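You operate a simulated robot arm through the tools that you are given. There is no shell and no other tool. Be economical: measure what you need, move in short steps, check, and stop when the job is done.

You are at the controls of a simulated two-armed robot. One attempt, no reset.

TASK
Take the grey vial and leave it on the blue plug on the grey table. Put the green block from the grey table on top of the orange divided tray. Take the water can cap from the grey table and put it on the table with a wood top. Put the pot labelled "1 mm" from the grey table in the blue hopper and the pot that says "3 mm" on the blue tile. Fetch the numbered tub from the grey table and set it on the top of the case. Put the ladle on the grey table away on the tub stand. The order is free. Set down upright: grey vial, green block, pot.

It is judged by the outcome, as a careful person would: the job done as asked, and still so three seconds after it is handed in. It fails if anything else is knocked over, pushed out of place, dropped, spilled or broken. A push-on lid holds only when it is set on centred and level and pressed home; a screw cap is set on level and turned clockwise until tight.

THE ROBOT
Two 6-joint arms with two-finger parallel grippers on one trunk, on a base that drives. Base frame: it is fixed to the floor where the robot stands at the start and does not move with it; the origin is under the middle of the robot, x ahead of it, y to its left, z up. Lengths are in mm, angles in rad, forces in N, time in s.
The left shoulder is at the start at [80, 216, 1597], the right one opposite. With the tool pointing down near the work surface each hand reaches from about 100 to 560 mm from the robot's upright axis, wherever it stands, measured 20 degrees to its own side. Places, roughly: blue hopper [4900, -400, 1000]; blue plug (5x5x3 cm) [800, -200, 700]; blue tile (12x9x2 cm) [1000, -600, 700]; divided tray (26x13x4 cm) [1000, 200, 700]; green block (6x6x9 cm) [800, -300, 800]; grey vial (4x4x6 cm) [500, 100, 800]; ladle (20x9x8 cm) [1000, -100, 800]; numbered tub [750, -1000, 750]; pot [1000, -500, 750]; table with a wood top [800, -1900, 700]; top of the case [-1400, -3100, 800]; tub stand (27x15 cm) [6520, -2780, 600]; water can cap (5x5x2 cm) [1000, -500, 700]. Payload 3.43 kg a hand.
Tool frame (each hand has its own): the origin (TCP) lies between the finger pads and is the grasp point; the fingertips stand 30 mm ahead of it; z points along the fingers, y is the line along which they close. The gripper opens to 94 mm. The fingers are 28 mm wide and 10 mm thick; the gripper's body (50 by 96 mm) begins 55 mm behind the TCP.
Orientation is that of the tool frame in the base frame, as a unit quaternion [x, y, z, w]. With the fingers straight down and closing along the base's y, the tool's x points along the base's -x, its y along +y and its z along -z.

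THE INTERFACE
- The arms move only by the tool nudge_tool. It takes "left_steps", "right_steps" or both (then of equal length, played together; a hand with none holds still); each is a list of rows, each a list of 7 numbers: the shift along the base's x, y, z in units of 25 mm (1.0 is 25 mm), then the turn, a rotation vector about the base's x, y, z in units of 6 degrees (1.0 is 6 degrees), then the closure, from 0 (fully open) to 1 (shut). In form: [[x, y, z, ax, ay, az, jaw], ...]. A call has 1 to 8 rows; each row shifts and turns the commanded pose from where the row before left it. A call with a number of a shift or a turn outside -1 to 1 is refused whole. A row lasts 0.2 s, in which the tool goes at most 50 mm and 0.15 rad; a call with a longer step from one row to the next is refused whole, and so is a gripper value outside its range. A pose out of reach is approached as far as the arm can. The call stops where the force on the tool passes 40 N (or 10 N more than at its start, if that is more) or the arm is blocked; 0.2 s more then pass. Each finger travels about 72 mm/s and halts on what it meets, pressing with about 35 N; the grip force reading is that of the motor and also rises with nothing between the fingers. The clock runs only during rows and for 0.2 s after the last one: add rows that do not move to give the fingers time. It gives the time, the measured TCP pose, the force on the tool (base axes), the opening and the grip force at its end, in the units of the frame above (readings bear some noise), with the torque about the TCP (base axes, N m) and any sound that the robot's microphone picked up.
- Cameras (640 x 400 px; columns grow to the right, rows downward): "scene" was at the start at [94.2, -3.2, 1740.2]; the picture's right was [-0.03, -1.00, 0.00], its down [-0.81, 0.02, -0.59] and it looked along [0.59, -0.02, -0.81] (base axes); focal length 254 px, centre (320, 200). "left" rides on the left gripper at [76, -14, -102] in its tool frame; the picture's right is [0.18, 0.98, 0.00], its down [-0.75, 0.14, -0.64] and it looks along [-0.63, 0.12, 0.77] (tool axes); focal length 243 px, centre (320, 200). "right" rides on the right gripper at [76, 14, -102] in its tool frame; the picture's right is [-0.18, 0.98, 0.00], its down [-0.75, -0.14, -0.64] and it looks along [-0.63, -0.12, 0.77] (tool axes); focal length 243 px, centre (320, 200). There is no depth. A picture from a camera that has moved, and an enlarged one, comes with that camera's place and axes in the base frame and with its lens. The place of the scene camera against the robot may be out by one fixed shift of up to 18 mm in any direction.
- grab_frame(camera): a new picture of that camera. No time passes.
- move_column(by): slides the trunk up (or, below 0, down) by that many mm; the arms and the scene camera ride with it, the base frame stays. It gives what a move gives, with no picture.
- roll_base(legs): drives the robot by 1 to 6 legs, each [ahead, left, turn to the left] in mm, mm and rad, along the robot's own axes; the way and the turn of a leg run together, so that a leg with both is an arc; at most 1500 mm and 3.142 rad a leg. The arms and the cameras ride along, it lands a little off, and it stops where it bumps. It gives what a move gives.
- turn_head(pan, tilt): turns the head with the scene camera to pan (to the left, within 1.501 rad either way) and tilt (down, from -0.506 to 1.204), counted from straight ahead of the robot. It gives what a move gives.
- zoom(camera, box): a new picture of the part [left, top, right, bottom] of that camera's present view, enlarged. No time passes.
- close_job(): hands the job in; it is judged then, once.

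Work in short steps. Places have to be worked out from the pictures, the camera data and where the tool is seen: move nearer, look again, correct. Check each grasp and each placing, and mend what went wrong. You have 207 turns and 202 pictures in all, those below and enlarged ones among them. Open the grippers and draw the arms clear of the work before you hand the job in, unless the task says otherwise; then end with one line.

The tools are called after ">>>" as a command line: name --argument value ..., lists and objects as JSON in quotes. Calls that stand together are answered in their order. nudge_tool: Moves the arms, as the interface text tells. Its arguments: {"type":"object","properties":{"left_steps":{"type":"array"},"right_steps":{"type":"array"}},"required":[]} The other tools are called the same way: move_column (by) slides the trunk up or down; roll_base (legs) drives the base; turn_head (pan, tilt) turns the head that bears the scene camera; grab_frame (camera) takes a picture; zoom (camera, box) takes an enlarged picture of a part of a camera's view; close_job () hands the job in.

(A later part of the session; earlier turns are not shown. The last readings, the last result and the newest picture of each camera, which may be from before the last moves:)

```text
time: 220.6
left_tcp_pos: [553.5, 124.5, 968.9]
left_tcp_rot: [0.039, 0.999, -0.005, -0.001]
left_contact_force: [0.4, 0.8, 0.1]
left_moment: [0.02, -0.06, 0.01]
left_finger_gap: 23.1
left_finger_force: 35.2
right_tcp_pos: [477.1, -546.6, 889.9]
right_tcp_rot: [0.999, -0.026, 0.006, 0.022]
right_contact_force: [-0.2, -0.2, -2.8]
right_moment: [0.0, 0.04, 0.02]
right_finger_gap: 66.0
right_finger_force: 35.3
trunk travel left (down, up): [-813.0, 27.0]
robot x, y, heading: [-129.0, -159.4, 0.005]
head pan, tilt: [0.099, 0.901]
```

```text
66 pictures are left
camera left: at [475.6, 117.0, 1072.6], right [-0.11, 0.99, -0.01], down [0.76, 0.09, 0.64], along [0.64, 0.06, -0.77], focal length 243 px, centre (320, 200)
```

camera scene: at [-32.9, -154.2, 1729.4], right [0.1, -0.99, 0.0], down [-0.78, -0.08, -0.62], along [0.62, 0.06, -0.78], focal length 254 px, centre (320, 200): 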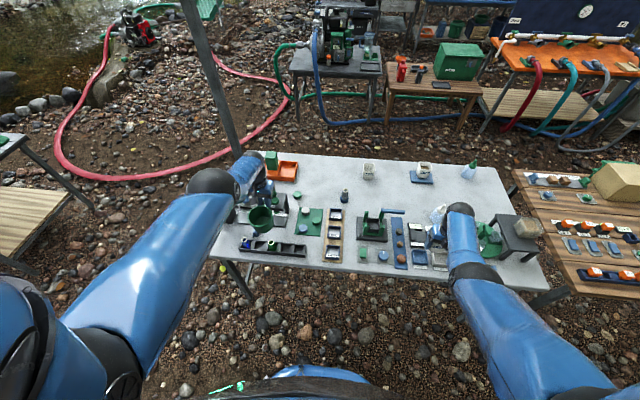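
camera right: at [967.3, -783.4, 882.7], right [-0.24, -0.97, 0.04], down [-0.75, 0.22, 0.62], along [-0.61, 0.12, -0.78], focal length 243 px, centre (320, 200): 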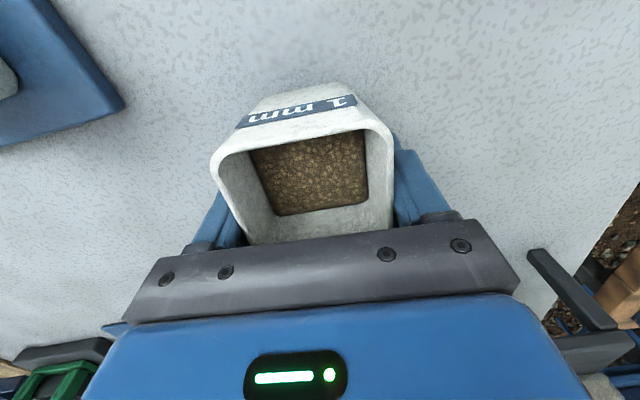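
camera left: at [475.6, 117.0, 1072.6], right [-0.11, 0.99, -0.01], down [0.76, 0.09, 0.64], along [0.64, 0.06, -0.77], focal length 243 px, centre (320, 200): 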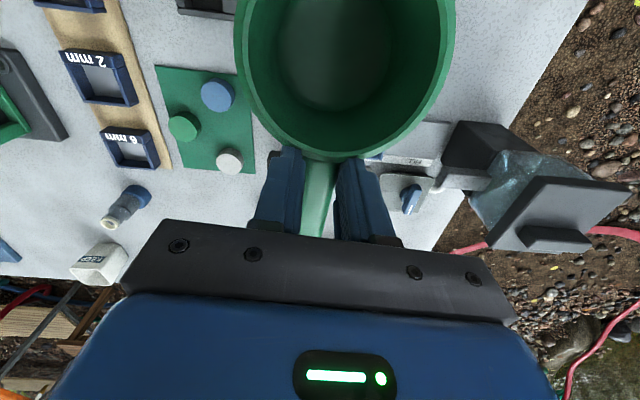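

>>> zoom --camera "scene" --box '[220, 150, 360, 260]'

>>> zoom --camera "scene" --box '[370, 160, 550, 280]'

```text
3.64 times, centred on (290, 205) of scene
camera zoom: at [-32.9, -154.2, 1729.4], right [0.1, -0.99, 0.0], down [-0.78, -0.08, -0.62], along [0.62, 0.06, -0.78], focal length 925 px, centre (429, 182)
```

zoom: 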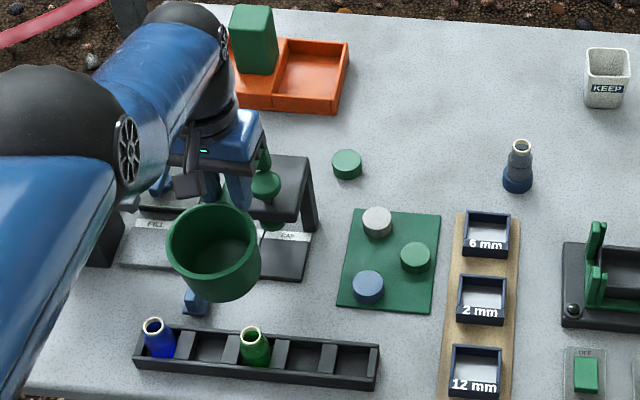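

```text
3.33 times, centred on (460, 220) of scene
camera zoom: at [-32.9, -154.2, 1729.4], right [0.1, -0.99, 0.0], down [-0.78, -0.08, -0.62], along [0.62, 0.06, -0.78], focal length 848 px, centre (-147, 133)
```

zoom: 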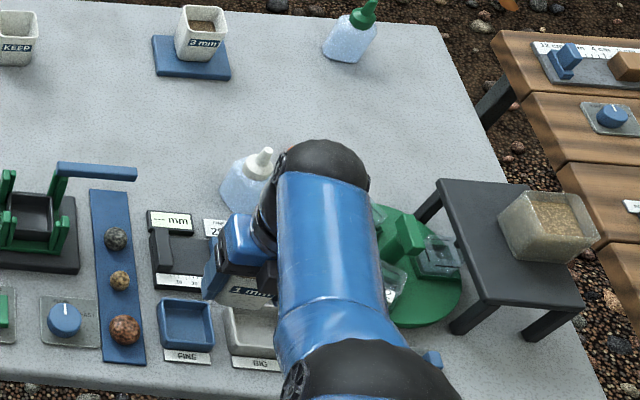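

The ladle's handle end touched the press knob; nothing seems displaced. I move off right, back off the table entirely, then go left.

>>> roll_base --legs '[[0, -80, 0], [-320, 0, 0]]'

>>> roll_base --legs '[[0, 1450, 0]]'

>>> turn_head --pan -0.1 --tilt 0.5

>>> grab_frame --camera "scene"

```text
time: 223.3
left_tcp_pos: [234.3, 40.9, 967.3]
left_tcp_rot: [0.041, 0.999, -0.006, -0.003]
left_contact_force: [1.1, 0.2, 0.0]
left_moment: [0.0, 0.02, -0.01]
left_finger_gap: 23.0
left_finger_force: 35.3
right_tcp_pos: [157.8, -628.0, 887.4]
right_tcp_rot: [0.999, -0.028, 0.006, 0.022]
right_contact_force: [0.7, 0.8, -1.7]
right_moment: [0.02, 0.06, 0.04]
right_finger_gap: 65.4
right_finger_force: 35.3
trunk travel left (down, up): [-813.0, 27.0]
robot x, y, heading: [-451.6, -241.5, 0.0]
head pan, tilt: [0.099, 0.901]
```

```text
time: 230.6
left_tcp_pos: [258.3, 1475.7, 969.5]
left_tcp_rot: [0.057, 0.998, -0.006, -0.001]
left_contact_force: [0.1, -0.2, -1.4]
left_moment: [0.01, -0.02, -0.01]
left_finger_gap: 23.1
left_finger_force: 35.0
right_tcp_pos: [162.3, 811.0, 888.8]
right_tcp_rot: [0.999, -0.044, 0.007, 0.022]
right_contact_force: [-0.3, -0.4, -2.3]
right_moment: [-0.01, 0.01, 0.0]
right_finger_gap: 65.7
right_finger_force: 35.2
trunk travel left (down, up): [-813.0, 27.0]
robot x, y, heading: [-432.2, 1214.0, -0.029]
head pan, tilt: [0.099, 0.901]
```

```text
time: 231.4
left_tcp_pos: [259.1, 1477.4, 968.3]
left_tcp_rot: [0.057, 0.998, -0.005, -0.001]
left_contact_force: [-0.6, 0.6, -1.1]
left_moment: [0.0, 0.04, -0.05]
left_finger_gap: 23.1
left_finger_force: 35.0
right_tcp_pos: [162.3, 808.5, 887.9]
right_tcp_rot: [0.999, -0.043, 0.008, 0.023]
right_contact_force: [-0.3, 0.1, -1.5]
right_moment: [0.0, 0.06, 0.02]
right_finger_gap: 65.8
right_finger_force: 35.2
trunk travel left (down, up): [-813.0, 27.0]
robot x, y, heading: [-433.2, 1213.5, -0.028]
head pan, tilt: [-0.099, 0.499]
```

```text
63 pictures are left
camera scene: at [-320.1, 1201.3, 1763.1], right [-0.13, -0.99, 0.0], down [-0.48, 0.06, -0.88], along [0.87, -0.11, -0.48], focal length 254 px, centre (320, 200)
```

scene: 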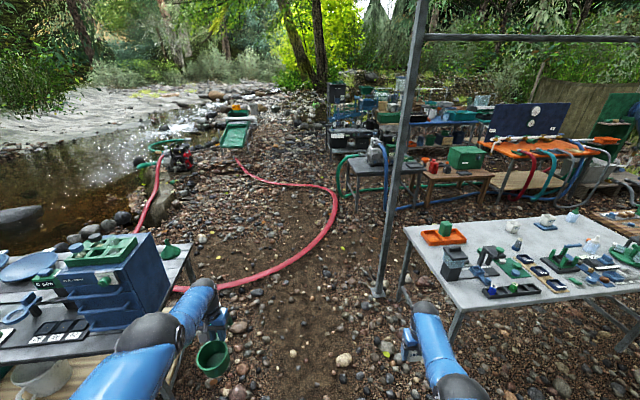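

The passage is clear apart from the red hose on the ground. I go to y≈960 and drive ahead 1400.

>>> roll_base --legs '[[0, -250, 0.029], [1400, 0, 0]]'

>>> roll_base --legs '[[1400, 0, 0]]'

>>> grab_frame --camera "scene"

```text
time: 237.6
left_tcp_pos: [1220.2, 1241.0, 976.2]
left_tcp_rot: [0.049, 0.999, -0.004, 0.006]
left_contact_force: [-1.1, 0.0, -1.7]
left_moment: [0.02, -0.09, 0.06]
left_finger_gap: 23.1
left_finger_force: 35.3
right_tcp_pos: [1121.5, 575.2, 890.5]
right_tcp_rot: [0.999, -0.042, -0.008, 0.018]
right_contact_force: [-1.6, -0.4, -1.8]
right_moment: [0.01, -0.04, -0.02]
right_finger_gap: 65.8
right_finger_force: 34.9
trunk travel left (down, up): [-813.0, 27.0]
robot x, y, heading: [542.8, 969.2, -0.013]
head pan, tilt: [-0.099, 0.499]
stopped in leg 2: the force on the tool passed its limit at 148 N (the readings are from after the stop); the commanded pose is now the measured one
```

```text
time: 244.4
left_tcp_pos: [2600.7, 1234.6, 969.9]
left_tcp_rot: [0.046, 0.999, -0.005, 0.001]
left_contact_force: [-0.3, -0.2, -1.2]
left_moment: [0.01, 0.01, 0.01]
left_finger_gap: 23.3
left_finger_force: 35.6
right_tcp_pos: [2505.6, 565.8, 885.2]
right_tcp_rot: [0.999, -0.04, -0.012, 0.019]
right_contact_force: [0.5, -0.3, -0.6]
right_moment: [-0.05, 0.0, -0.03]
right_finger_gap: 65.8
right_finger_force: 34.4
trunk travel left (down, up): [-813.0, 27.0]
robot x, y, heading: [1914.3, 954.6, -0.008]
head pan, tilt: [-0.099, 0.499]
```

```text
62 pictures are left
camera scene: at [2026.1, 946.3, 1763.3], right [-0.11, -0.99, 0.0], down [-0.48, 0.05, -0.88], along [0.87, -0.09, -0.48], focal length 254 px, centre (320, 200)
```

scene: 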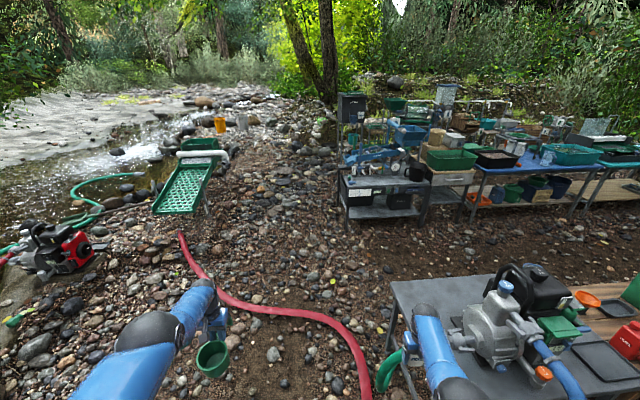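

The right hand bumped the canopy pole on the way. I check the pot in the right hand.

>>> grab_frame --camera "right"

```text
61 pictures are left
camera right: at [2583.1, 549.7, 986.3], right [-0.26, -0.96, 0.04], down [-0.72, 0.23, 0.65], along [-0.64, 0.14, -0.76], focal length 243 px, centre (320, 200)
```

right: 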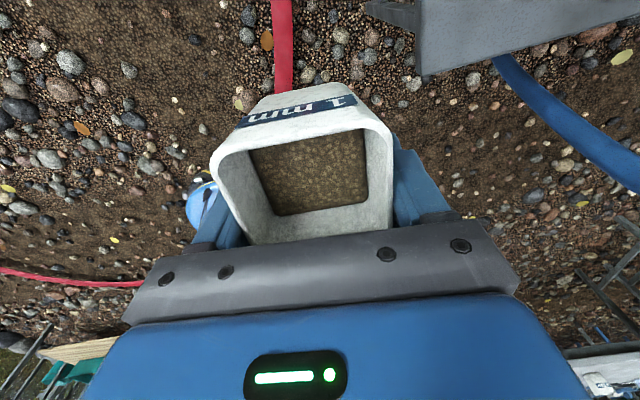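

Pot and contents are intact, and the hoses don't block the base. I zoom at the hopper area.

>>> zoom --camera "scene" --box '[320, 80, 640, 240]'

```text
2.00 times, centred on (480, 160) of scene
camera zoom: at [2026.1, 946.3, 1763.3], right [-0.11, -0.99, 0.0], down [-0.48, 0.05, -0.88], along [0.87, -0.09, -0.48], focal length 509 px, centre (0, 280)
```

zoom: 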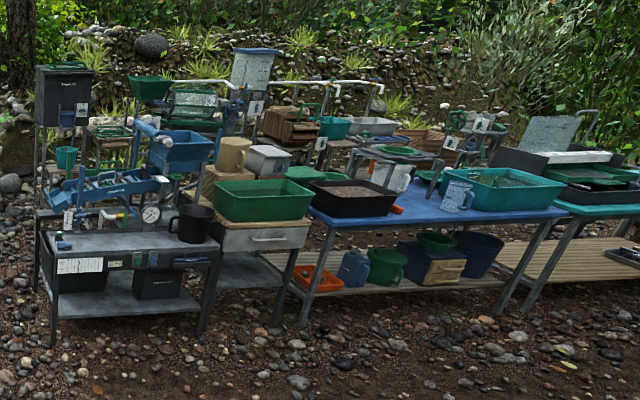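

The blue hopper stands behind the next row. I move forward along the left side for a closer look.

>>> roll_base --legs '[[0, 250, 0], [1450, 0, 0]]'

>>> turn_head --pan -0.7 --tilt 0.4

>>> grab_frame --camera "scene"

```text
time: 253.0
left_tcp_pos: [4041.4, 1407.5, 970.3]
left_tcp_rot: [0.067, 0.998, -0.005, 0.0]
left_contact_force: [0.1, 1.2, -1.2]
left_moment: [-0.04, -0.01, -0.02]
left_finger_gap: 23.1
left_finger_force: 35.2
right_tcp_pos: [3917.7, 742.8, 885.9]
right_tcp_rot: [0.998, -0.06, -0.013, 0.019]
right_contact_force: [-0.3, 0.4, -2.6]
right_moment: [-0.01, 0.04, -0.01]
right_finger_gap: 65.7
right_finger_force: 34.7
trunk travel left (down, up): [-813.0, 27.0]
robot x, y, heading: [3345.9, 1159.1, -0.053]
head pan, tilt: [-0.099, 0.499]
```

```text
time: 254.0
left_tcp_pos: [4042.1, 1406.6, 968.9]
left_tcp_rot: [0.068, 0.998, -0.006, 0.0]
left_contact_force: [0.1, -0.8, -0.7]
left_moment: [-0.02, 0.0, -0.01]
left_finger_gap: 23.2
left_finger_force: 35.7
right_tcp_pos: [3917.9, 743.5, 884.4]
right_tcp_rot: [0.998, -0.061, -0.014, 0.02]
right_contact_force: [-0.1, 0.4, -1.4]
right_moment: [0.01, 0.02, -0.01]
right_finger_gap: 65.9
right_finger_force: 35.4
trunk travel left (down, up): [-813.0, 27.0]
robot x, y, heading: [3342.7, 1159.2, -0.051]
head pan, tilt: [-0.7, 0.4]
```

```text
59 pictures are left
camera scene: at [3434.7, 1093.7, 1772.3], right [-0.68, -0.73, 0.0], down [-0.29, 0.26, -0.92], along [0.68, -0.63, -0.39], focal length 254 px, centre (320, 200)
```

scene: 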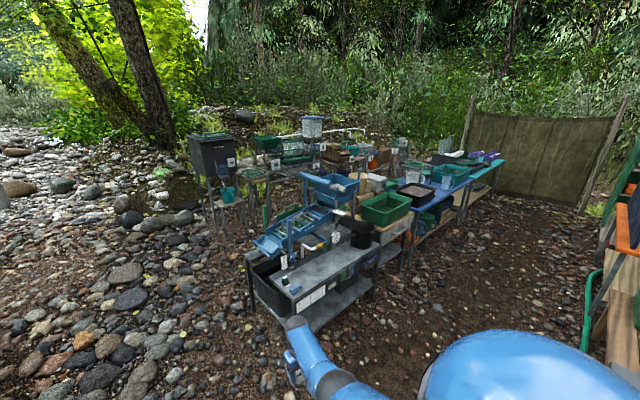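

>>> zoom --camera "scene" --box '[180, 110, 480, 330]'

```text
1.82 times, centred on (330, 220) of scene
camera zoom: at [3434.7, 1093.7, 1772.3], right [-0.68, -0.73, 0.0], down [-0.29, 0.26, -0.92], along [0.68, -0.63, -0.39], focal length 463 px, centre (302, 164)
```

zoom: 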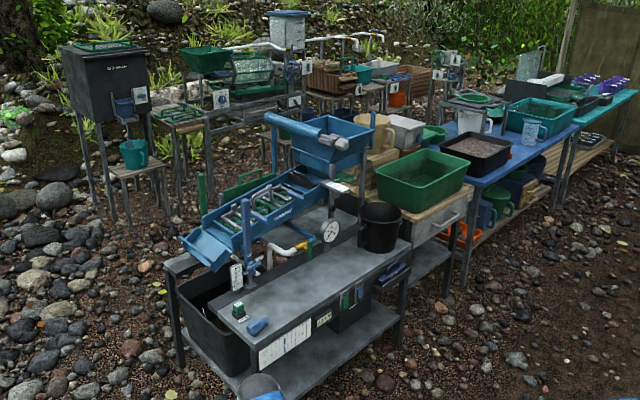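

The hopper's back side faces an open corridor at x≈5000–6300. I go around the left end: forward 2250, then turn right, and look.

>>> roll_base --legs '[[1450, 60, 0.05], [800, 0, 0], [0, 0, -1.57]]'

>>> turn_head --pan -0.1 --tilt 0.45

>>> grab_frame --camera "scene"

```text
time: 269.1
left_tcp_pos: [5952.8, 554.1, 968.9]
left_tcp_rot: [0.724, 0.689, -0.004, -0.004]
left_contact_force: [-0.7, 0.3, -1.0]
left_moment: [0.0, -0.02, 0.0]
left_finger_gap: 23.3
left_finger_force: 35.0
right_tcp_pos: [5281.6, 619.8, 885.9]
right_tcp_rot: [-0.694, 0.72, 0.024, -0.004]
right_contact_force: [0.4, -0.1, -2.2]
right_moment: [0.03, -0.01, -0.01]
right_finger_gap: 66.0
right_finger_force: 34.8
trunk travel left (down, up): [-813.0, 27.0]
robot x, y, heading: [5646.5, 1231.2, -1.537]
head pan, tilt: [-0.7, 0.4]
```

```text
time: 270.1
left_tcp_pos: [5952.7, 554.2, 969.8]
left_tcp_rot: [0.724, 0.689, -0.003, -0.003]
left_contact_force: [0.5, -0.1, -1.2]
left_moment: [0.01, -0.01, -0.01]
left_finger_gap: 23.2
left_finger_force: 35.0
right_tcp_pos: [5282.4, 619.9, 885.6]
right_tcp_rot: [-0.694, 0.72, 0.023, -0.005]
right_contact_force: [-0.4, 0.1, -1.4]
right_moment: [0.01, -0.01, -0.04]
right_finger_gap: 65.6
right_finger_force: 34.7
trunk travel left (down, up): [-813.0, 27.0]
robot x, y, heading: [5649.5, 1232.6, -1.534]
head pan, tilt: [-0.099, 0.45]
```

```text
57 pictures are left
camera scene: at [5632.7, 1103.6, 1767.6], right [-1.0, 0.06, 0.0], down [0.03, 0.43, -0.9], along [-0.06, -0.9, -0.44], focal length 254 px, centre (320, 200)
```

scene: 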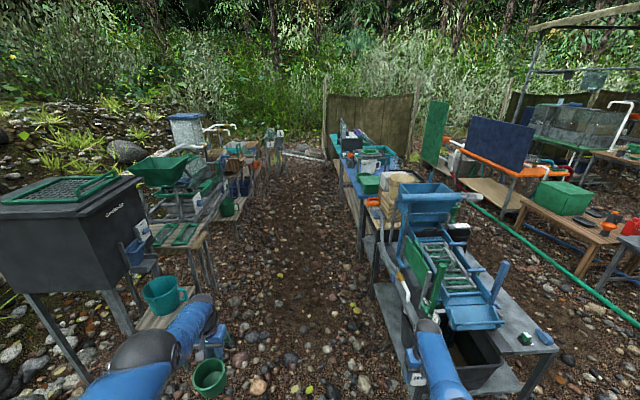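

>>> zoom --camera "scene" --box '[360, 160, 540, 290]'

```text
3.08 times, centred on (450, 225) of scene
camera zoom: at [5632.7, 1103.6, 1767.6], right [-1.0, 0.06, 0.0], down [0.03, 0.43, -0.9], along [-0.06, -0.9, -0.44], focal length 783 px, centre (-80, 123)
```

zoom: 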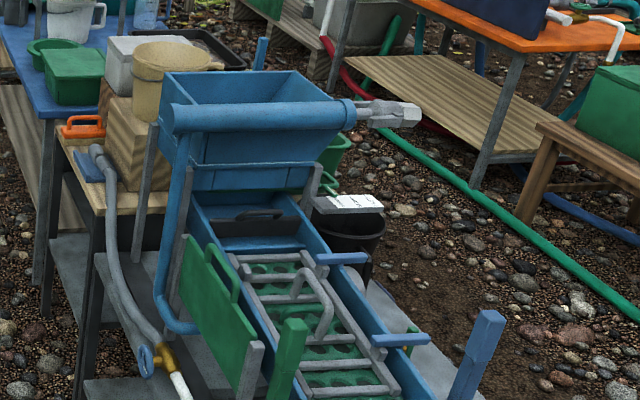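

The hopper opening is ≈ x 4690–4990, y -490…-290, rim ≈1095. I drive along the aisle facing -y so the right hand can reach over from its side.

>>> roll_base --legs '[[1380, -80, -0.036]]'

>>> turn_head --pan -1.2 --tilt 0.7

>>> grab_frame --camera "scene"

```text
time: 277.1
left_tcp_pos: [5867.2, -865.2, 970.0]
left_tcp_rot: [0.738, 0.675, -0.003, -0.004]
left_contact_force: [0.3, 0.1, -1.2]
left_moment: [0.04, -0.01, -0.01]
left_finger_gap: 23.2
left_finger_force: 35.2
right_tcp_pos: [5199.1, -772.6, 885.5]
right_tcp_rot: [-0.679, 0.734, 0.022, -0.004]
right_contact_force: [-1.2, 0.8, -2.4]
right_moment: [0.06, 0.03, -0.01]
right_finger_gap: 66.1
right_finger_force: 35.4
trunk travel left (down, up): [-813.0, 27.0]
robot x, y, heading: [5591.2, -179.2, -1.575]
head pan, tilt: [-0.099, 0.45]
```

```text
time: 278.5
left_tcp_pos: [5867.8, -866.7, 968.9]
left_tcp_rot: [0.738, 0.675, -0.003, -0.004]
left_contact_force: [-0.3, -0.7, -0.8]
left_moment: [0.02, -0.03, -0.01]
left_finger_gap: 23.3
left_finger_force: 35.5
right_tcp_pos: [5199.8, -772.5, 885.7]
right_tcp_rot: [-0.678, 0.734, 0.023, -0.005]
right_contact_force: [-0.1, -0.8, -2.5]
right_moment: [0.03, 0.02, 0.02]
right_finger_gap: 65.9
right_finger_force: 35.1
trunk travel left (down, up): [-813.0, 27.0]
robot x, y, heading: [5592.6, -185.0, -1.579]
head pan, tilt: [-1.201, 0.7]
```

```text
55 pictures are left
camera scene: at [5501.5, -243.4, 1745.5], right [-0.36, 0.93, 0.0], down [0.6, 0.23, -0.76], along [-0.71, -0.27, -0.64], focal length 254 px, centre (320, 200)
```

scene: 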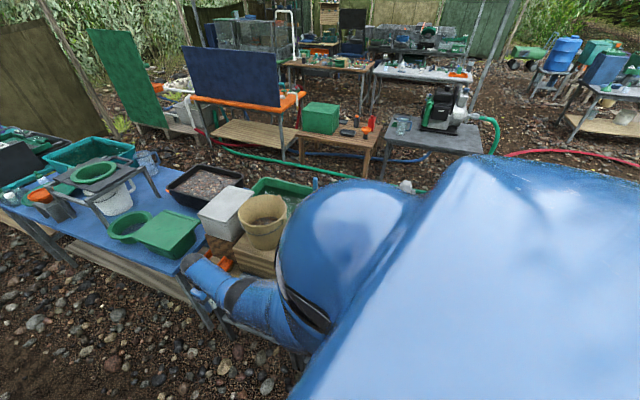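

I raise the trunk fully and shift the base 50 mm away for arm room, then lift the pot and swing it outward in an arc.

>>> move_column --by 25

>>> roll_base --legs '[[0, 60, 0]]'

>>> nudge_tool --right_steps '[[0, 0, 1, 0, 0, 0, 1], [0, 0, 1, 0, 0, 0, 1], [0, 0, 1, 0, 0, 0, 1], [0, 0, 1, 0, 0, 0, 1], [-0.5, 0, 1, 0, 0, 0, 1], [-1, 0, 1, 0, 0, 0, 1], [-1, 0, 0.6, 0, 0, 0, 1], [-1, 0, 0.5, 0, 0, 0, 1]]'

>>> nudge_tool --right_steps '[[-1, 0.3, 0.5, 0, 0, 0, 1], [-1, 0.3, 0.5, 0, 0, 0, 1], [-1, 0.3, 0.5, 0, 0, 0, 1], [-1, 0.3, 0.5, 0, 0, 0, 1], [-1, 0.3, 0.3, 0, 0, 0, 1], [-1, 0.3, 0.3, 0, 0, 0, 1], [-1, 0.3, 0, 0, 0, 0, 1], [-1, 0.3, 0, 0, 0, 0, 1]]'

>>> grab_frame --camera "right"

```text
time: 279.2
left_tcp_pos: [5866.9, -866.6, 994.7]
left_tcp_rot: [0.738, 0.675, -0.004, -0.004]
left_contact_force: [-0.4, -0.8, -1.4]
left_moment: [0.0, -0.02, -0.03]
left_finger_gap: 23.0
left_finger_force: 34.6
right_tcp_pos: [5201.0, -771.7, 910.8]
right_tcp_rot: [-0.679, 0.734, 0.023, -0.006]
right_contact_force: [0.4, -0.5, -3.0]
right_moment: [0.04, -0.01, 0.01]
right_finger_gap: 66.0
right_finger_force: 35.0
trunk travel left (down, up): [-838.0, 2.0]
robot x, y, heading: [5593.4, -182.8, -1.573]
head pan, tilt: [-1.201, 0.7]
```

```text
time: 280.1
left_tcp_pos: [5914.7, -868.0, 997.8]
left_tcp_rot: [0.74, 0.673, 0.001, -0.001]
left_contact_force: [-1.4, -1.0, 0.4]
left_moment: [0.01, -0.09, 0.0]
left_finger_gap: 23.1
left_finger_force: 35.0
right_tcp_pos: [5249.1, -771.6, 905.9]
right_tcp_rot: [-0.677, 0.735, 0.02, 0.0]
right_contact_force: [-1.7, 0.0, -2.1]
right_moment: [0.05, -0.11, -0.02]
right_finger_gap: 65.7
right_finger_force: 35.2
trunk travel left (down, up): [-838.0, 2.0]
robot x, y, heading: [5650.4, -179.7, -1.583]
head pan, tilt: [-1.201, 0.7]
```

```text
time: 281.9
left_tcp_pos: [5923.6, -867.1, 994.3]
left_tcp_rot: [0.739, 0.674, -0.004, -0.004]
left_contact_force: [-1.6, 0.4, -1.7]
left_moment: [0.03, 0.01, -0.01]
left_finger_gap: 23.1
left_finger_force: 34.9
right_tcp_pos: [5169.7, -772.6, 1086.5]
right_tcp_rot: [-0.677, 0.735, 0.023, -0.005]
right_contact_force: [0.1, 0.5, -2.6]
right_moment: [0.07, 0.02, -0.01]
right_finger_gap: 65.6
right_finger_force: 35.0
trunk travel left (down, up): [-838.0, 2.0]
robot x, y, heading: [5654.4, -179.4, -1.58]
head pan, tilt: [-1.201, 0.7]
```

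```text
time: 283.7
left_tcp_pos: [5922.8, -867.2, 994.5]
left_tcp_rot: [0.74, 0.673, -0.004, -0.005]
left_contact_force: [-0.6, -0.5, -1.1]
left_moment: [0.03, 0.01, 0.04]
left_finger_gap: 23.4
left_finger_force: 34.8
right_tcp_pos: [4968.5, -710.5, 1154.6]
right_tcp_rot: [-0.677, 0.735, 0.023, -0.004]
right_contact_force: [0.1, 0.6, -2.3]
right_moment: [0.06, 0.02, 0.0]
right_finger_gap: 65.9
right_finger_force: 34.9
trunk travel left (down, up): [-838.0, 2.0]
robot x, y, heading: [5645.5, -180.0, -1.573]
head pan, tilt: [-1.201, 0.7]
```

```text
54 pictures are left
camera right: at [4952.5, -788.2, 1253.1], right [-0.96, 0.26, 0.04], down [0.23, 0.72, 0.65], along [0.14, 0.64, -0.76], focal length 243 px, centre (320, 200)
```

right: 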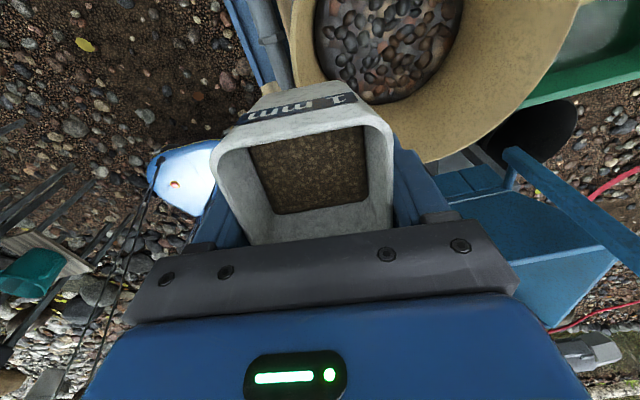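

>>> nudge_tool --right_steps '[[-1, 0.3, 0, 0, 0, 0, 1], [-1, 0.3, 0, 0, 0, 0, 1], [-1, 0.3, 0, 0, 0, 0, 1], [-1, 0.3, 0, 0, 0, 0, 1]]'

>>> grab_frame --camera "right"

```text
time: 284.7
left_tcp_pos: [5923.6, -868.3, 994.0]
left_tcp_rot: [0.739, 0.674, -0.004, -0.004]
left_contact_force: [-0.4, -0.1, -1.3]
left_moment: [-0.02, 0.0, 0.0]
left_finger_gap: 23.3
left_finger_force: 34.7
right_tcp_pos: [4904.3, -672.2, 1159.7]
right_tcp_rot: [-0.678, 0.735, 0.023, -0.005]
right_contact_force: [-0.1, 0.1, -2.4]
right_moment: [0.0, 0.02, 0.02]
right_finger_gap: 65.8
right_finger_force: 35.1
right hand out of reach, approached as far as the arm can: row 2, 3, 4
trunk travel left (down, up): [-838.0, 2.0]
robot x, y, heading: [5648.9, -180.9, -1.578]
head pan, tilt: [-1.201, 0.7]
```

```text
53 pictures are left
camera right: at [4888.1, -749.7, 1259.4], right [-0.96, 0.26, 0.04], down [0.23, 0.72, 0.65], along [0.14, 0.64, -0.76], focal length 243 px, centre (320, 200)
```

right: 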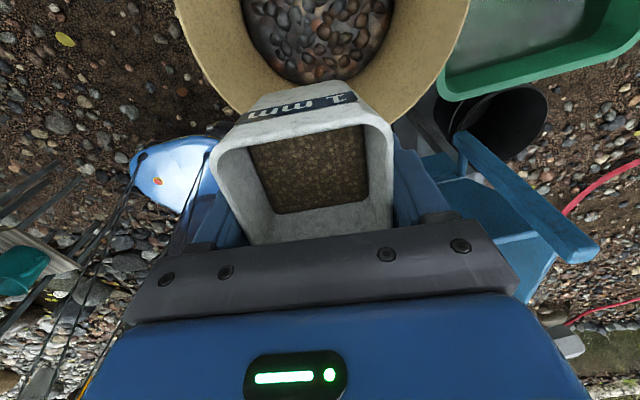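

Cross-checking both views: hopper rim ≈1095, opening x 4660–4990, y -485…-310. I move the pot in at height.

>>> nudge_tool --right_steps '[[0, 1, 0.2, 0, 0, 0, 1], [-0.2, 1, 0.2, 0, 0, 0, 1], [-0.2, 1, 0, 0, 0, 0, 1], [-0.3, 1, 0, 0, 0, 0, 1], [-0.4, 1, 0, 0, 0, 0, 1], [-0.4, 1, 0, 0, 0, 0, 1], [-0.4, 1, 0, 0, 0, 0, 1], [-0.4, 1, 0, 0, 0, 0, 1]]'

>>> grab_frame --camera "right"

```text
time: 286.5
left_tcp_pos: [5924.4, -865.4, 995.0]
left_tcp_rot: [0.739, 0.674, -0.003, -0.004]
left_contact_force: [0.2, 0.3, -1.3]
left_moment: [-0.03, 0.05, -0.02]
left_finger_gap: 23.1
left_finger_force: 34.5
right_tcp_pos: [4846.7, -470.8, 1168.8]
right_tcp_rot: [-0.677, 0.735, 0.022, -0.004]
right_contact_force: [0.2, 0.6, -2.4]
right_moment: [0.02, -0.02, 0.0]
right_finger_gap: 65.7
right_finger_force: 34.8
trunk travel left (down, up): [-838.0, 2.0]
robot x, y, heading: [5647.8, -178.5, -1.578]
head pan, tilt: [-1.201, 0.7]
```

```text
52 pictures are left
camera right: at [4830.9, -546.9, 1269.8], right [-0.96, 0.26, 0.04], down [0.23, 0.72, 0.65], along [0.14, 0.64, -0.76], focal length 243 px, centre (320, 200)
```

right: 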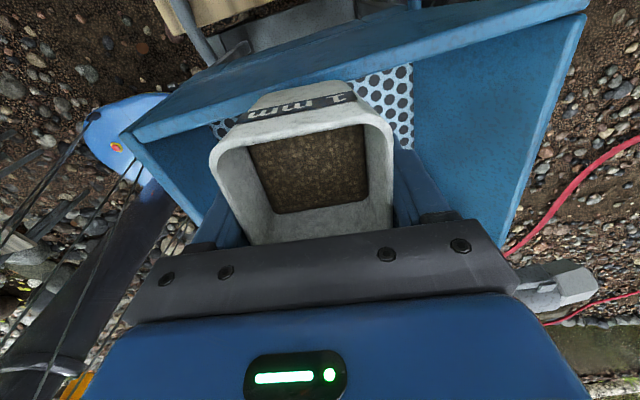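

Excellent view: the hopper's perforated floor lies under the pot. I move 76 mm further in +y and lower with care.

>>> nudge_tool --right_steps '[[0, 1, 0, 0, 0, 0, 1], [0, 1, 0, 0, 0, 0, 1], [0, 0.9, 0, 0, 0, 0, 1], [0, 0, -0.8, 0, 0, 0, 1], [0, 0, -0.8, 0, 0, 0, 1], [0, 0, -0.6, 0, 0, 0, 1], [0, 0, 0, 0, 0, 0, 1]]'

>>> grab_frame --camera "right"

```text
time: 288.1
left_tcp_pos: [5924.3, -867.3, 994.2]
left_tcp_rot: [0.74, 0.673, -0.003, -0.003]
left_contact_force: [0.0, -0.3, -1.7]
left_moment: [-0.01, 0.0, -0.02]
left_finger_gap: 22.9
left_finger_force: 35.3
right_tcp_pos: [4848.4, -399.9, 1111.5]
right_tcp_rot: [-0.677, 0.736, 0.022, -0.004]
right_contact_force: [-0.2, -0.2, -2.1]
right_moment: [0.02, -0.03, 0.02]
right_finger_gap: 65.7
right_finger_force: 34.7
trunk travel left (down, up): [-838.0, 2.0]
robot x, y, heading: [5647.9, -181.7, -1.575]
head pan, tilt: [-1.201, 0.7]
```

```text
51 pictures are left
camera right: at [4830.6, -477.0, 1212.8], right [-0.96, 0.26, 0.04], down [0.23, 0.72, 0.65], along [0.14, 0.64, -0.76], focal length 243 px, centre (320, 200)
```

right: 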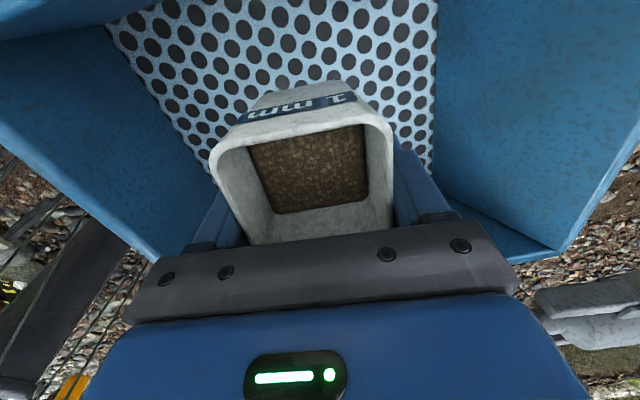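

Perfectly placed above the flat perforated floor. Lower to contact.

>>> nudge_tool --right_steps '[[0, 0, -0.5, 0, 0, 0, 1], [0, 0, -0.4, 0, 0, 0, 1], [0, 0, -0.2, 0, 0, 0, 1], [0, 0, -0.2, 0, 0, 0, 1], [0, 0, -0.2, 0, 0, 0, 1], [0, 0, -0.2, 0, 0, 0, 1]]'

>>> grab_frame --camera "right"

```text
time: 289.5
left_tcp_pos: [5923.2, -868.7, 994.1]
left_tcp_rot: [0.74, 0.673, -0.003, -0.004]
left_contact_force: [0.2, -0.1, -1.1]
left_moment: [-0.01, -0.02, 0.0]
left_finger_gap: 22.9
left_finger_force: 35.1
right_tcp_pos: [4846.9, -398.2, 1068.8]
right_tcp_rot: [-0.677, 0.735, 0.023, -0.004]
right_contact_force: [-0.8, 0.1, -1.8]
right_moment: [0.03, -0.03, 0.01]
right_finger_gap: 65.8
right_finger_force: 35.0
trunk travel left (down, up): [-838.0, 2.0]
robot x, y, heading: [5649.2, -181.7, -1.58]
head pan, tilt: [-1.201, 0.7]
```

```text
50 pictures are left
camera right: at [4830.3, -476.0, 1170.0], right [-0.96, 0.26, 0.04], down [0.23, 0.72, 0.65], along [0.14, 0.64, -0.76], focal length 243 px, centre (320, 200)
```

right: 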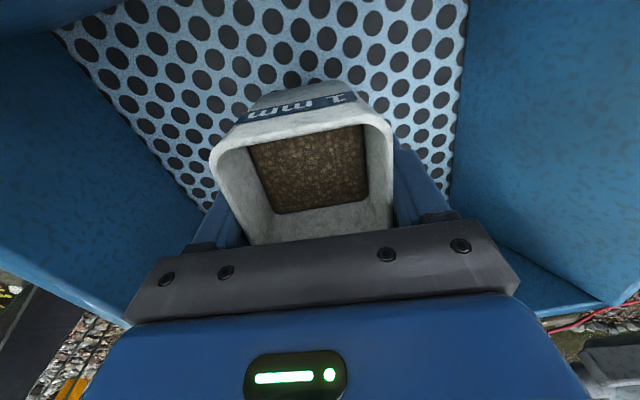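

Not yet in contact; I continue down, shifted slightly toward +y for camera clearance.

>>> nudge_tool --right_steps '[[0, 0.4, -0.3, 0, 0, 0, 1], [0, 0, -0.3, 0, 0, 0, 1], [0, 0, -0.3, 0, 0, 0, 1], [0, 0, -0.3, 0, 0, 0, 1], [0, 0, -0.3, 0, 0, 0, 1]]'

>>> grab_frame --camera "right"

```text
time: 290.7
left_tcp_pos: [5927.6, -866.6, 993.5]
left_tcp_rot: [0.739, 0.674, -0.005, -0.005]
left_contact_force: [0.1, 0.0, -0.1]
left_moment: [-0.03, 0.01, -0.03]
left_finger_gap: 23.6
left_finger_force: 34.5
right_tcp_pos: [4847.0, -388.6, 1039.2]
right_tcp_rot: [-0.677, 0.735, 0.025, -0.011]
right_contact_force: [-1.9, -2.2, 19.8]
right_moment: [-0.86, 0.1, -0.21]
right_finger_gap: 66.0
right_finger_force: 34.8
trunk travel left (down, up): [-838.0, 2.0]
robot x, y, heading: [5646.5, -182.6, -1.577]
head pan, tilt: [-1.201, 0.7]
```

```text
49 pictures are left
camera right: at [4832.6, -466.6, 1139.7], right [-0.96, 0.26, 0.05], down [0.23, 0.72, 0.65], along [0.13, 0.64, -0.76], focal length 243 px, centre (320, 200)
```

right: 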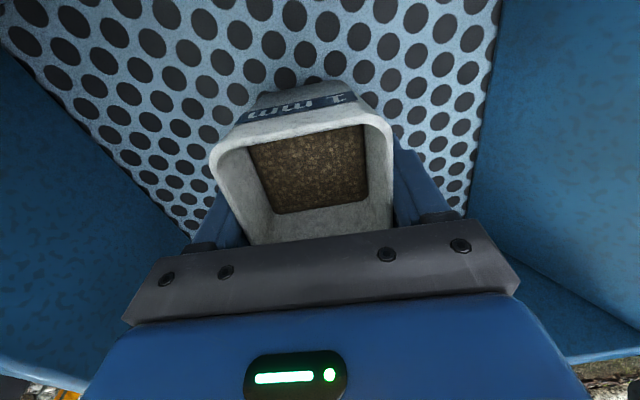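

Contact (20 N), on one edge due to the slight hand tilt. I open gently and check that the pot settles.

>>> nudge_tool --right_steps '[[0, 0, 0, 0, 0, 0, 0.25], [0, 0, 0, 0, 0, 0, 0.1], [0, 0, 0, 0, 0, 0, 0], [0, 0, 0.3, 0, 0, 0, 0], [0, 0, 0.6, 0, 0, 0, 0]]'

>>> grab_frame --camera "right"

```text
time: 291.9
left_tcp_pos: [5923.2, -867.6, 993.4]
left_tcp_rot: [0.739, 0.673, -0.005, -0.005]
left_contact_force: [1.0, -0.8, -0.9]
left_moment: [0.0, 0.02, 0.01]
left_finger_gap: 23.3
left_finger_force: 34.9
right_tcp_pos: [4847.6, -387.4, 1054.3]
right_tcp_rot: [-0.678, 0.735, 0.022, -0.004]
right_contact_force: [-0.2, -0.1, 0.4]
right_moment: [0.0, -0.01, 0.02]
right_finger_gap: 94.2
right_finger_force: 0.1
trunk travel left (down, up): [-838.0, 2.0]
robot x, y, heading: [5650.6, -176.4, -1.579]
head pan, tilt: [-1.201, 0.7]
```

```text
48 pictures are left
camera right: at [4831.5, -465.4, 1155.3], right [-0.96, 0.26, 0.04], down [0.23, 0.72, 0.65], along [0.14, 0.64, -0.76], focal length 243 px, centre (320, 200)
```

right: 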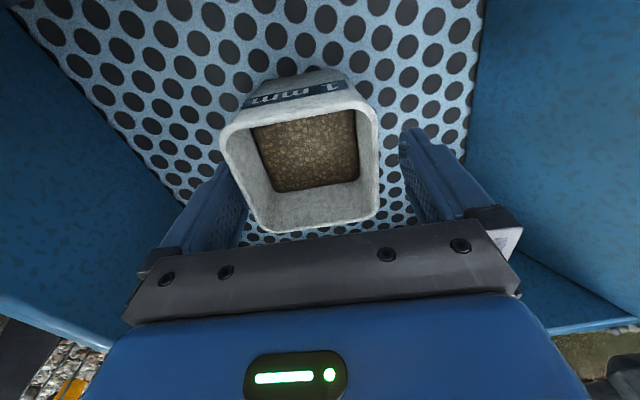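

The pot stands in the hopper. I rise and retrace the way out.

>>> nudge_tool --right_steps '[[0, 0, 1, 0, 0, 0, 0], [0, 0, 1, 0, 0, 0, 0], [0, 0, 1, 0, 0, 0, 0], [0, 0, 1, 0, 0, 0, 0], [0, -0.6, 0.5, 0, 0, 0, 0], [0, -1, 0.2, 0, 0, 0, 0], [0, -1, 0, 0, 0, 0, 0], [0, -1, 0, 0, 0, 0, 0]]'

>>> grab_frame --camera "right"

>>> nudge_tool --right_steps '[[0, -1, 0, 0, 0, 0, 0], [0.3, -1, 0, 0, 0, 0, 0], [0.5, -1, 0, 0, 0, 0, 0], [0.8, -1, 0, 0, 0, 0, 0], [1, -1, 0, 0, 0, 0, 0], [1, -1, 0, 0, 0, 0, 0], [1, -1, 0, 0, 0, 0, 0], [1, 0, 0, 0, 0, 0, 0]]'

```text
time: 293.7
left_tcp_pos: [5924.1, -867.8, 994.1]
left_tcp_rot: [0.74, 0.673, -0.004, -0.005]
left_contact_force: [-0.1, -0.4, -1.4]
left_moment: [0.03, 0.0, 0.01]
left_finger_gap: 23.2
left_finger_force: 35.3
right_tcp_pos: [4846.8, -479.1, 1173.3]
right_tcp_rot: [-0.677, 0.735, 0.023, -0.005]
right_contact_force: [-0.3, 0.2, 0.3]
right_moment: [-0.01, 0.03, 0.01]
right_finger_gap: 93.9
right_finger_force: 0.0
trunk travel left (down, up): [-838.0, 2.0]
robot x, y, heading: [5651.6, -181.4, -1.58]
head pan, tilt: [-1.201, 0.7]
```

```text
47 pictures are left
camera right: at [4829.2, -556.1, 1273.6], right [-0.96, 0.26, 0.04], down [0.23, 0.72, 0.65], along [0.14, 0.64, -0.76], focal length 243 px, centre (320, 200)
```

right: 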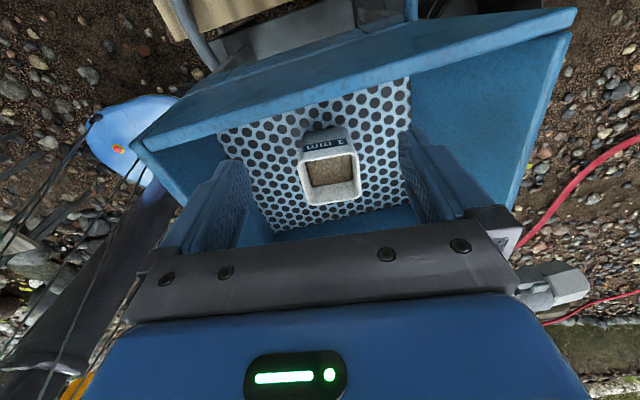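

```text
time: 295.5
left_tcp_pos: [5925.1, -866.1, 995.4]
left_tcp_rot: [0.74, 0.673, -0.004, -0.004]
left_contact_force: [-0.6, -0.2, -1.5]
left_moment: [0.02, 0.01, 0.0]
left_finger_gap: 23.1
left_finger_force: 35.2
right_tcp_pos: [4986.0, -654.6, 1174.8]
right_tcp_rot: [-0.677, 0.735, 0.023, -0.005]
right_contact_force: [-0.2, 0.2, 0.3]
right_moment: [0.02, 0.02, 0.0]
right_finger_gap: 94.1
right_finger_force: 0.0
trunk travel left (down, up): [-838.0, 2.0]
robot x, y, heading: [5650.7, -180.4, -1.575]
head pan, tilt: [-1.201, 0.7]
```

Pot is upright in the hopper. I pull the right hand into the aisle and look for the tub stand.

>>> nudge_tool --right_steps '[[1, -0.5, -0.3, 0, 0, 0, 0], [1, -0.5, -0.5, 0, 0, 0, 0], [1, -0.5, -0.5, 0, 0, 0, 0], [1, -0.5, -0.8, 0, 0, 0, 0], [1, 0, -0.8, 0, 0, 0, 0], [1, 0, -0.8, 0, 0, 0, 0], [1, 0, -0.8, 0, 0, 0, 0], [1, 0, -0.8, 0, 0, 0, 0]]'

>>> turn_head --pan 0.2 --tilt 0.4

>>> grab_frame --camera "scene"

```text
time: 297.3
left_tcp_pos: [5924.3, -867.6, 994.1]
left_tcp_rot: [0.739, 0.673, -0.004, -0.005]
left_contact_force: [-0.4, 0.6, -0.9]
left_moment: [0.01, 0.04, 0.01]
left_finger_gap: 23.2
left_finger_force: 35.5
right_tcp_pos: [5186.7, -708.1, 1038.7]
right_tcp_rot: [-0.677, 0.735, 0.023, -0.005]
right_contact_force: [0.2, 0.7, -0.1]
right_moment: [0.01, -0.04, 0.03]
right_finger_gap: 94.3
right_finger_force: 0.1
trunk travel left (down, up): [-838.0, 2.0]
robot x, y, heading: [5648.4, -182.6, -1.576]
head pan, tilt: [-1.201, 0.7]
```

```text
time: 298.9
left_tcp_pos: [5924.5, -867.9, 994.0]
left_tcp_rot: [0.739, 0.673, -0.004, -0.004]
left_contact_force: [-0.4, -0.1, -1.5]
left_moment: [-0.04, -0.02, -0.01]
left_finger_gap: 23.0
left_finger_force: 34.7
right_tcp_pos: [5186.7, -707.5, 1038.9]
right_tcp_rot: [-0.678, 0.735, 0.023, -0.004]
right_contact_force: [0.0, 0.4, -0.1]
right_moment: [0.01, 0.01, -0.02]
right_finger_gap: 94.4
right_finger_force: 0.0
trunk travel left (down, up): [-838.0, 2.0]
robot x, y, heading: [5649.4, -181.3, -1.578]
head pan, tilt: [0.201, 0.4]
```

```text
46 pictures are left
camera scene: at [5657.5, -304.0, 1797.3], right [-0.98, -0.19, 0.0], down [-0.07, 0.38, -0.92], along [0.18, -0.9, -0.39], focal length 254 px, centre (320, 200)
```

scene: 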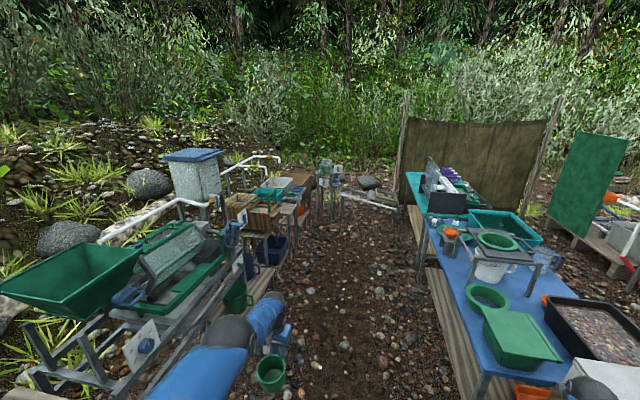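

>>> zoom --camera "scene" --box '[210, 150, 400, 290]'

```text
2.86 times, centred on (305, 220) of scene
camera zoom: at [5657.5, -304.0, 1797.3], right [-0.98, -0.19, 0.0], down [-0.07, 0.38, -0.92], along [0.18, -0.9, -0.39], focal length 727 px, centre (363, 143)
```

zoom: 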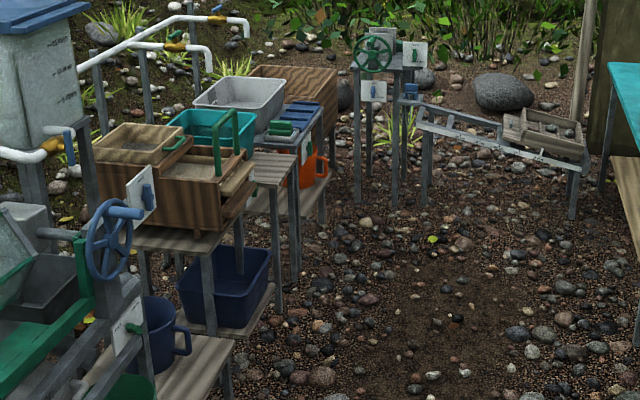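

The empty slatted stand is visible at about [6520,-2780], long side along y. I drive down the aisle toward it.

>>> roll_base --legs '[[1200, 0, 0], [500, 200, 0]]'

>>> turn_head --pan 0.35 --tilt 0.75

>>> grab_frame --camera "scene"

```text
time: 307.6
left_tcp_pos: [6108.5, -2558.1, 994.9]
left_tcp_rot: [0.739, 0.673, -0.005, -0.003]
left_contact_force: [0.2, -0.4, -0.2]
left_moment: [-0.01, -0.02, -0.01]
left_finger_gap: 23.3
left_finger_force: 34.9
right_tcp_pos: [5370.1, -2396.8, 1040.0]
right_tcp_rot: [-0.677, 0.736, 0.022, -0.004]
right_contact_force: [0.2, -0.5, 0.5]
right_moment: [-0.02, 0.02, 0.01]
right_finger_gap: 94.3
right_finger_force: 0.1
trunk travel left (down, up): [-838.0, 2.0]
robot x, y, heading: [5833.0, -1874.7, -1.576]
head pan, tilt: [0.201, 0.4]
```

```text
time: 308.5
left_tcp_pos: [6108.5, -2559.6, 994.1]
left_tcp_rot: [0.739, 0.673, -0.005, -0.005]
left_contact_force: [0.0, 0.8, -0.6]
left_moment: [-0.01, 0.01, 0.0]
left_finger_gap: 22.9
left_finger_force: 35.4
right_tcp_pos: [5370.5, -2399.2, 1039.8]
right_tcp_rot: [-0.677, 0.736, 0.023, -0.005]
right_contact_force: [0.0, 0.0, -0.7]
right_moment: [0.02, 0.02, -0.01]
right_finger_gap: 94.1
right_finger_force: 0.0
trunk travel left (down, up): [-838.0, 2.0]
robot x, y, heading: [5833.2, -1872.8, -1.583]
head pan, tilt: [0.351, 0.75]
```

```text
44 pictures are left
camera scene: at [5852.7, -1982.6, 1766.3], right [-0.94, -0.34, 0.0], down [-0.23, 0.64, -0.73], along [0.25, -0.69, -0.68], focal length 254 px, centre (320, 200)
```

scene: 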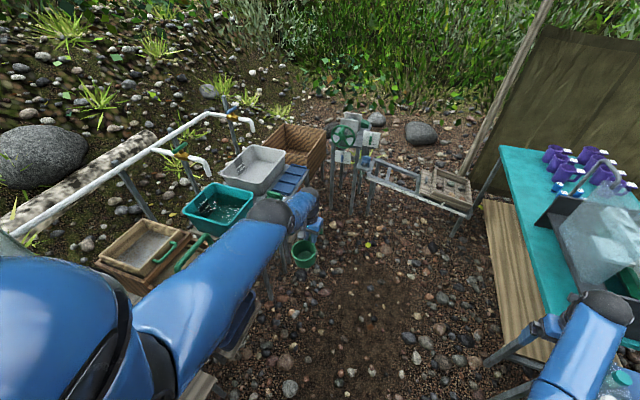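

>>> roll_base --legs '[[230, 237, 0.008]]'

>>> nudge_tool --left_steps '[[0.8, 0, 0, 0, 0, 0, 1], [0.8, 0, 0, 0, 0, 0, 1], [0.8, 0, 0, 0, 0, 0, 1], [0.5, 0, 0, 0, 0, 0, 1]]'

>>> grab_frame --camera "left"

>>> grab_frame --camera "scene"

```text
time: 310.7
left_tcp_pos: [6351.7, -2790.6, 996.9]
left_tcp_rot: [0.736, 0.677, -0.005, -0.003]
left_contact_force: [-1.2, -1.4, -0.3]
left_moment: [-0.02, 0.01, -0.05]
left_finger_gap: 23.2
left_finger_force: 35.2
right_tcp_pos: [5611.3, -2637.6, 1038.1]
right_tcp_rot: [-0.681, 0.732, 0.022, -0.005]
right_contact_force: [0.1, 0.1, 1.1]
right_moment: [0.0, -0.01, 0.02]
right_finger_gap: 93.9
right_finger_force: 0.2
trunk travel left (down, up): [-838.0, 2.0]
robot x, y, heading: [6071.2, -2111.5, -1.571]
head pan, tilt: [0.351, 0.75]
```

```text
time: 311.7
left_tcp_pos: [6424.3, -2786.9, 996.9]
left_tcp_rot: [0.736, 0.677, -0.004, -0.005]
left_contact_force: [0.2, 0.3, -0.2]
left_moment: [0.05, 0.02, 0.01]
left_finger_gap: 23.4
left_finger_force: 34.7
left hand out of reach, approached as far as the arm can: row 3
right_tcp_pos: [5613.5, -2638.8, 1038.2]
right_tcp_rot: [-0.681, 0.732, 0.023, -0.005]
right_contact_force: [-0.8, 0.3, -0.1]
right_moment: [0.0, -0.01, 0.02]
right_finger_gap: 94.0
right_finger_force: 0.1
trunk travel left (down, up): [-838.0, 2.0]
robot x, y, heading: [6073.5, -2108.2, -1.566]
head pan, tilt: [0.351, 0.75]
```

```text
43 pictures are left
camera left: at [6417.4, -2708.2, 1100.5], right [0.99, 0.1, -0.01], down [0.09, -0.76, 0.64], along [0.06, -0.64, -0.77], focal length 243 px, centre (320, 200)
```

left: 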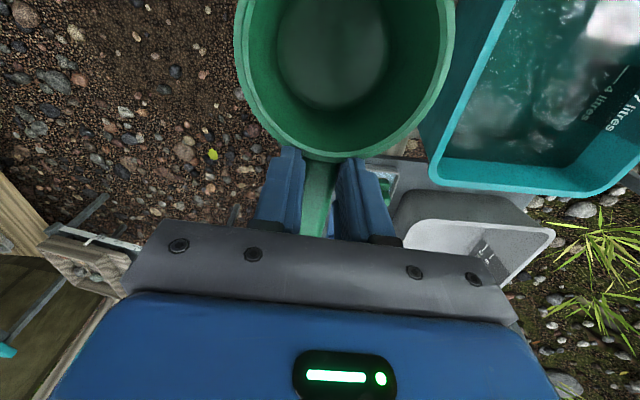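

```text
42 pictures are left
camera scene: at [6091.3, -2219.2, 1766.2], right [-0.94, -0.35, 0.0], down [-0.24, 0.64, -0.73], along [0.25, -0.69, -0.68], focal length 254 px, centre (320, 200)
```

scene: 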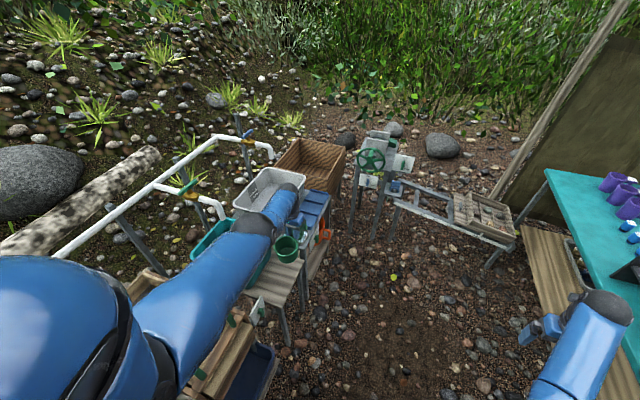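

>>> zoom --camera "scene" --box '[210, 210, 350, 350]'

```text
2.86 times, centred on (280, 280) of scene
camera zoom: at [6091.3, -2219.2, 1766.2], right [-0.94, -0.35, 0.0], down [-0.24, 0.64, -0.73], along [0.25, -0.69, -0.68], focal length 727 px, centre (434, -29)
```

zoom: 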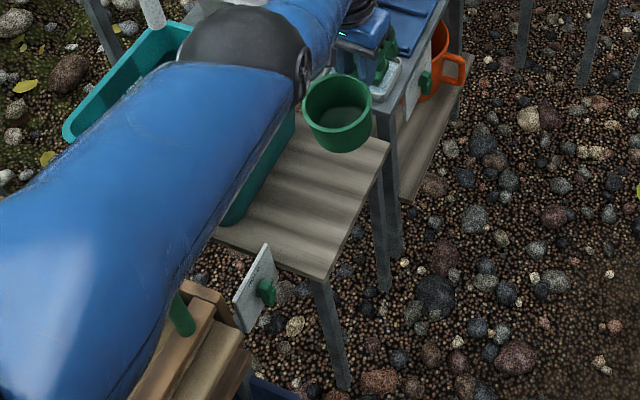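

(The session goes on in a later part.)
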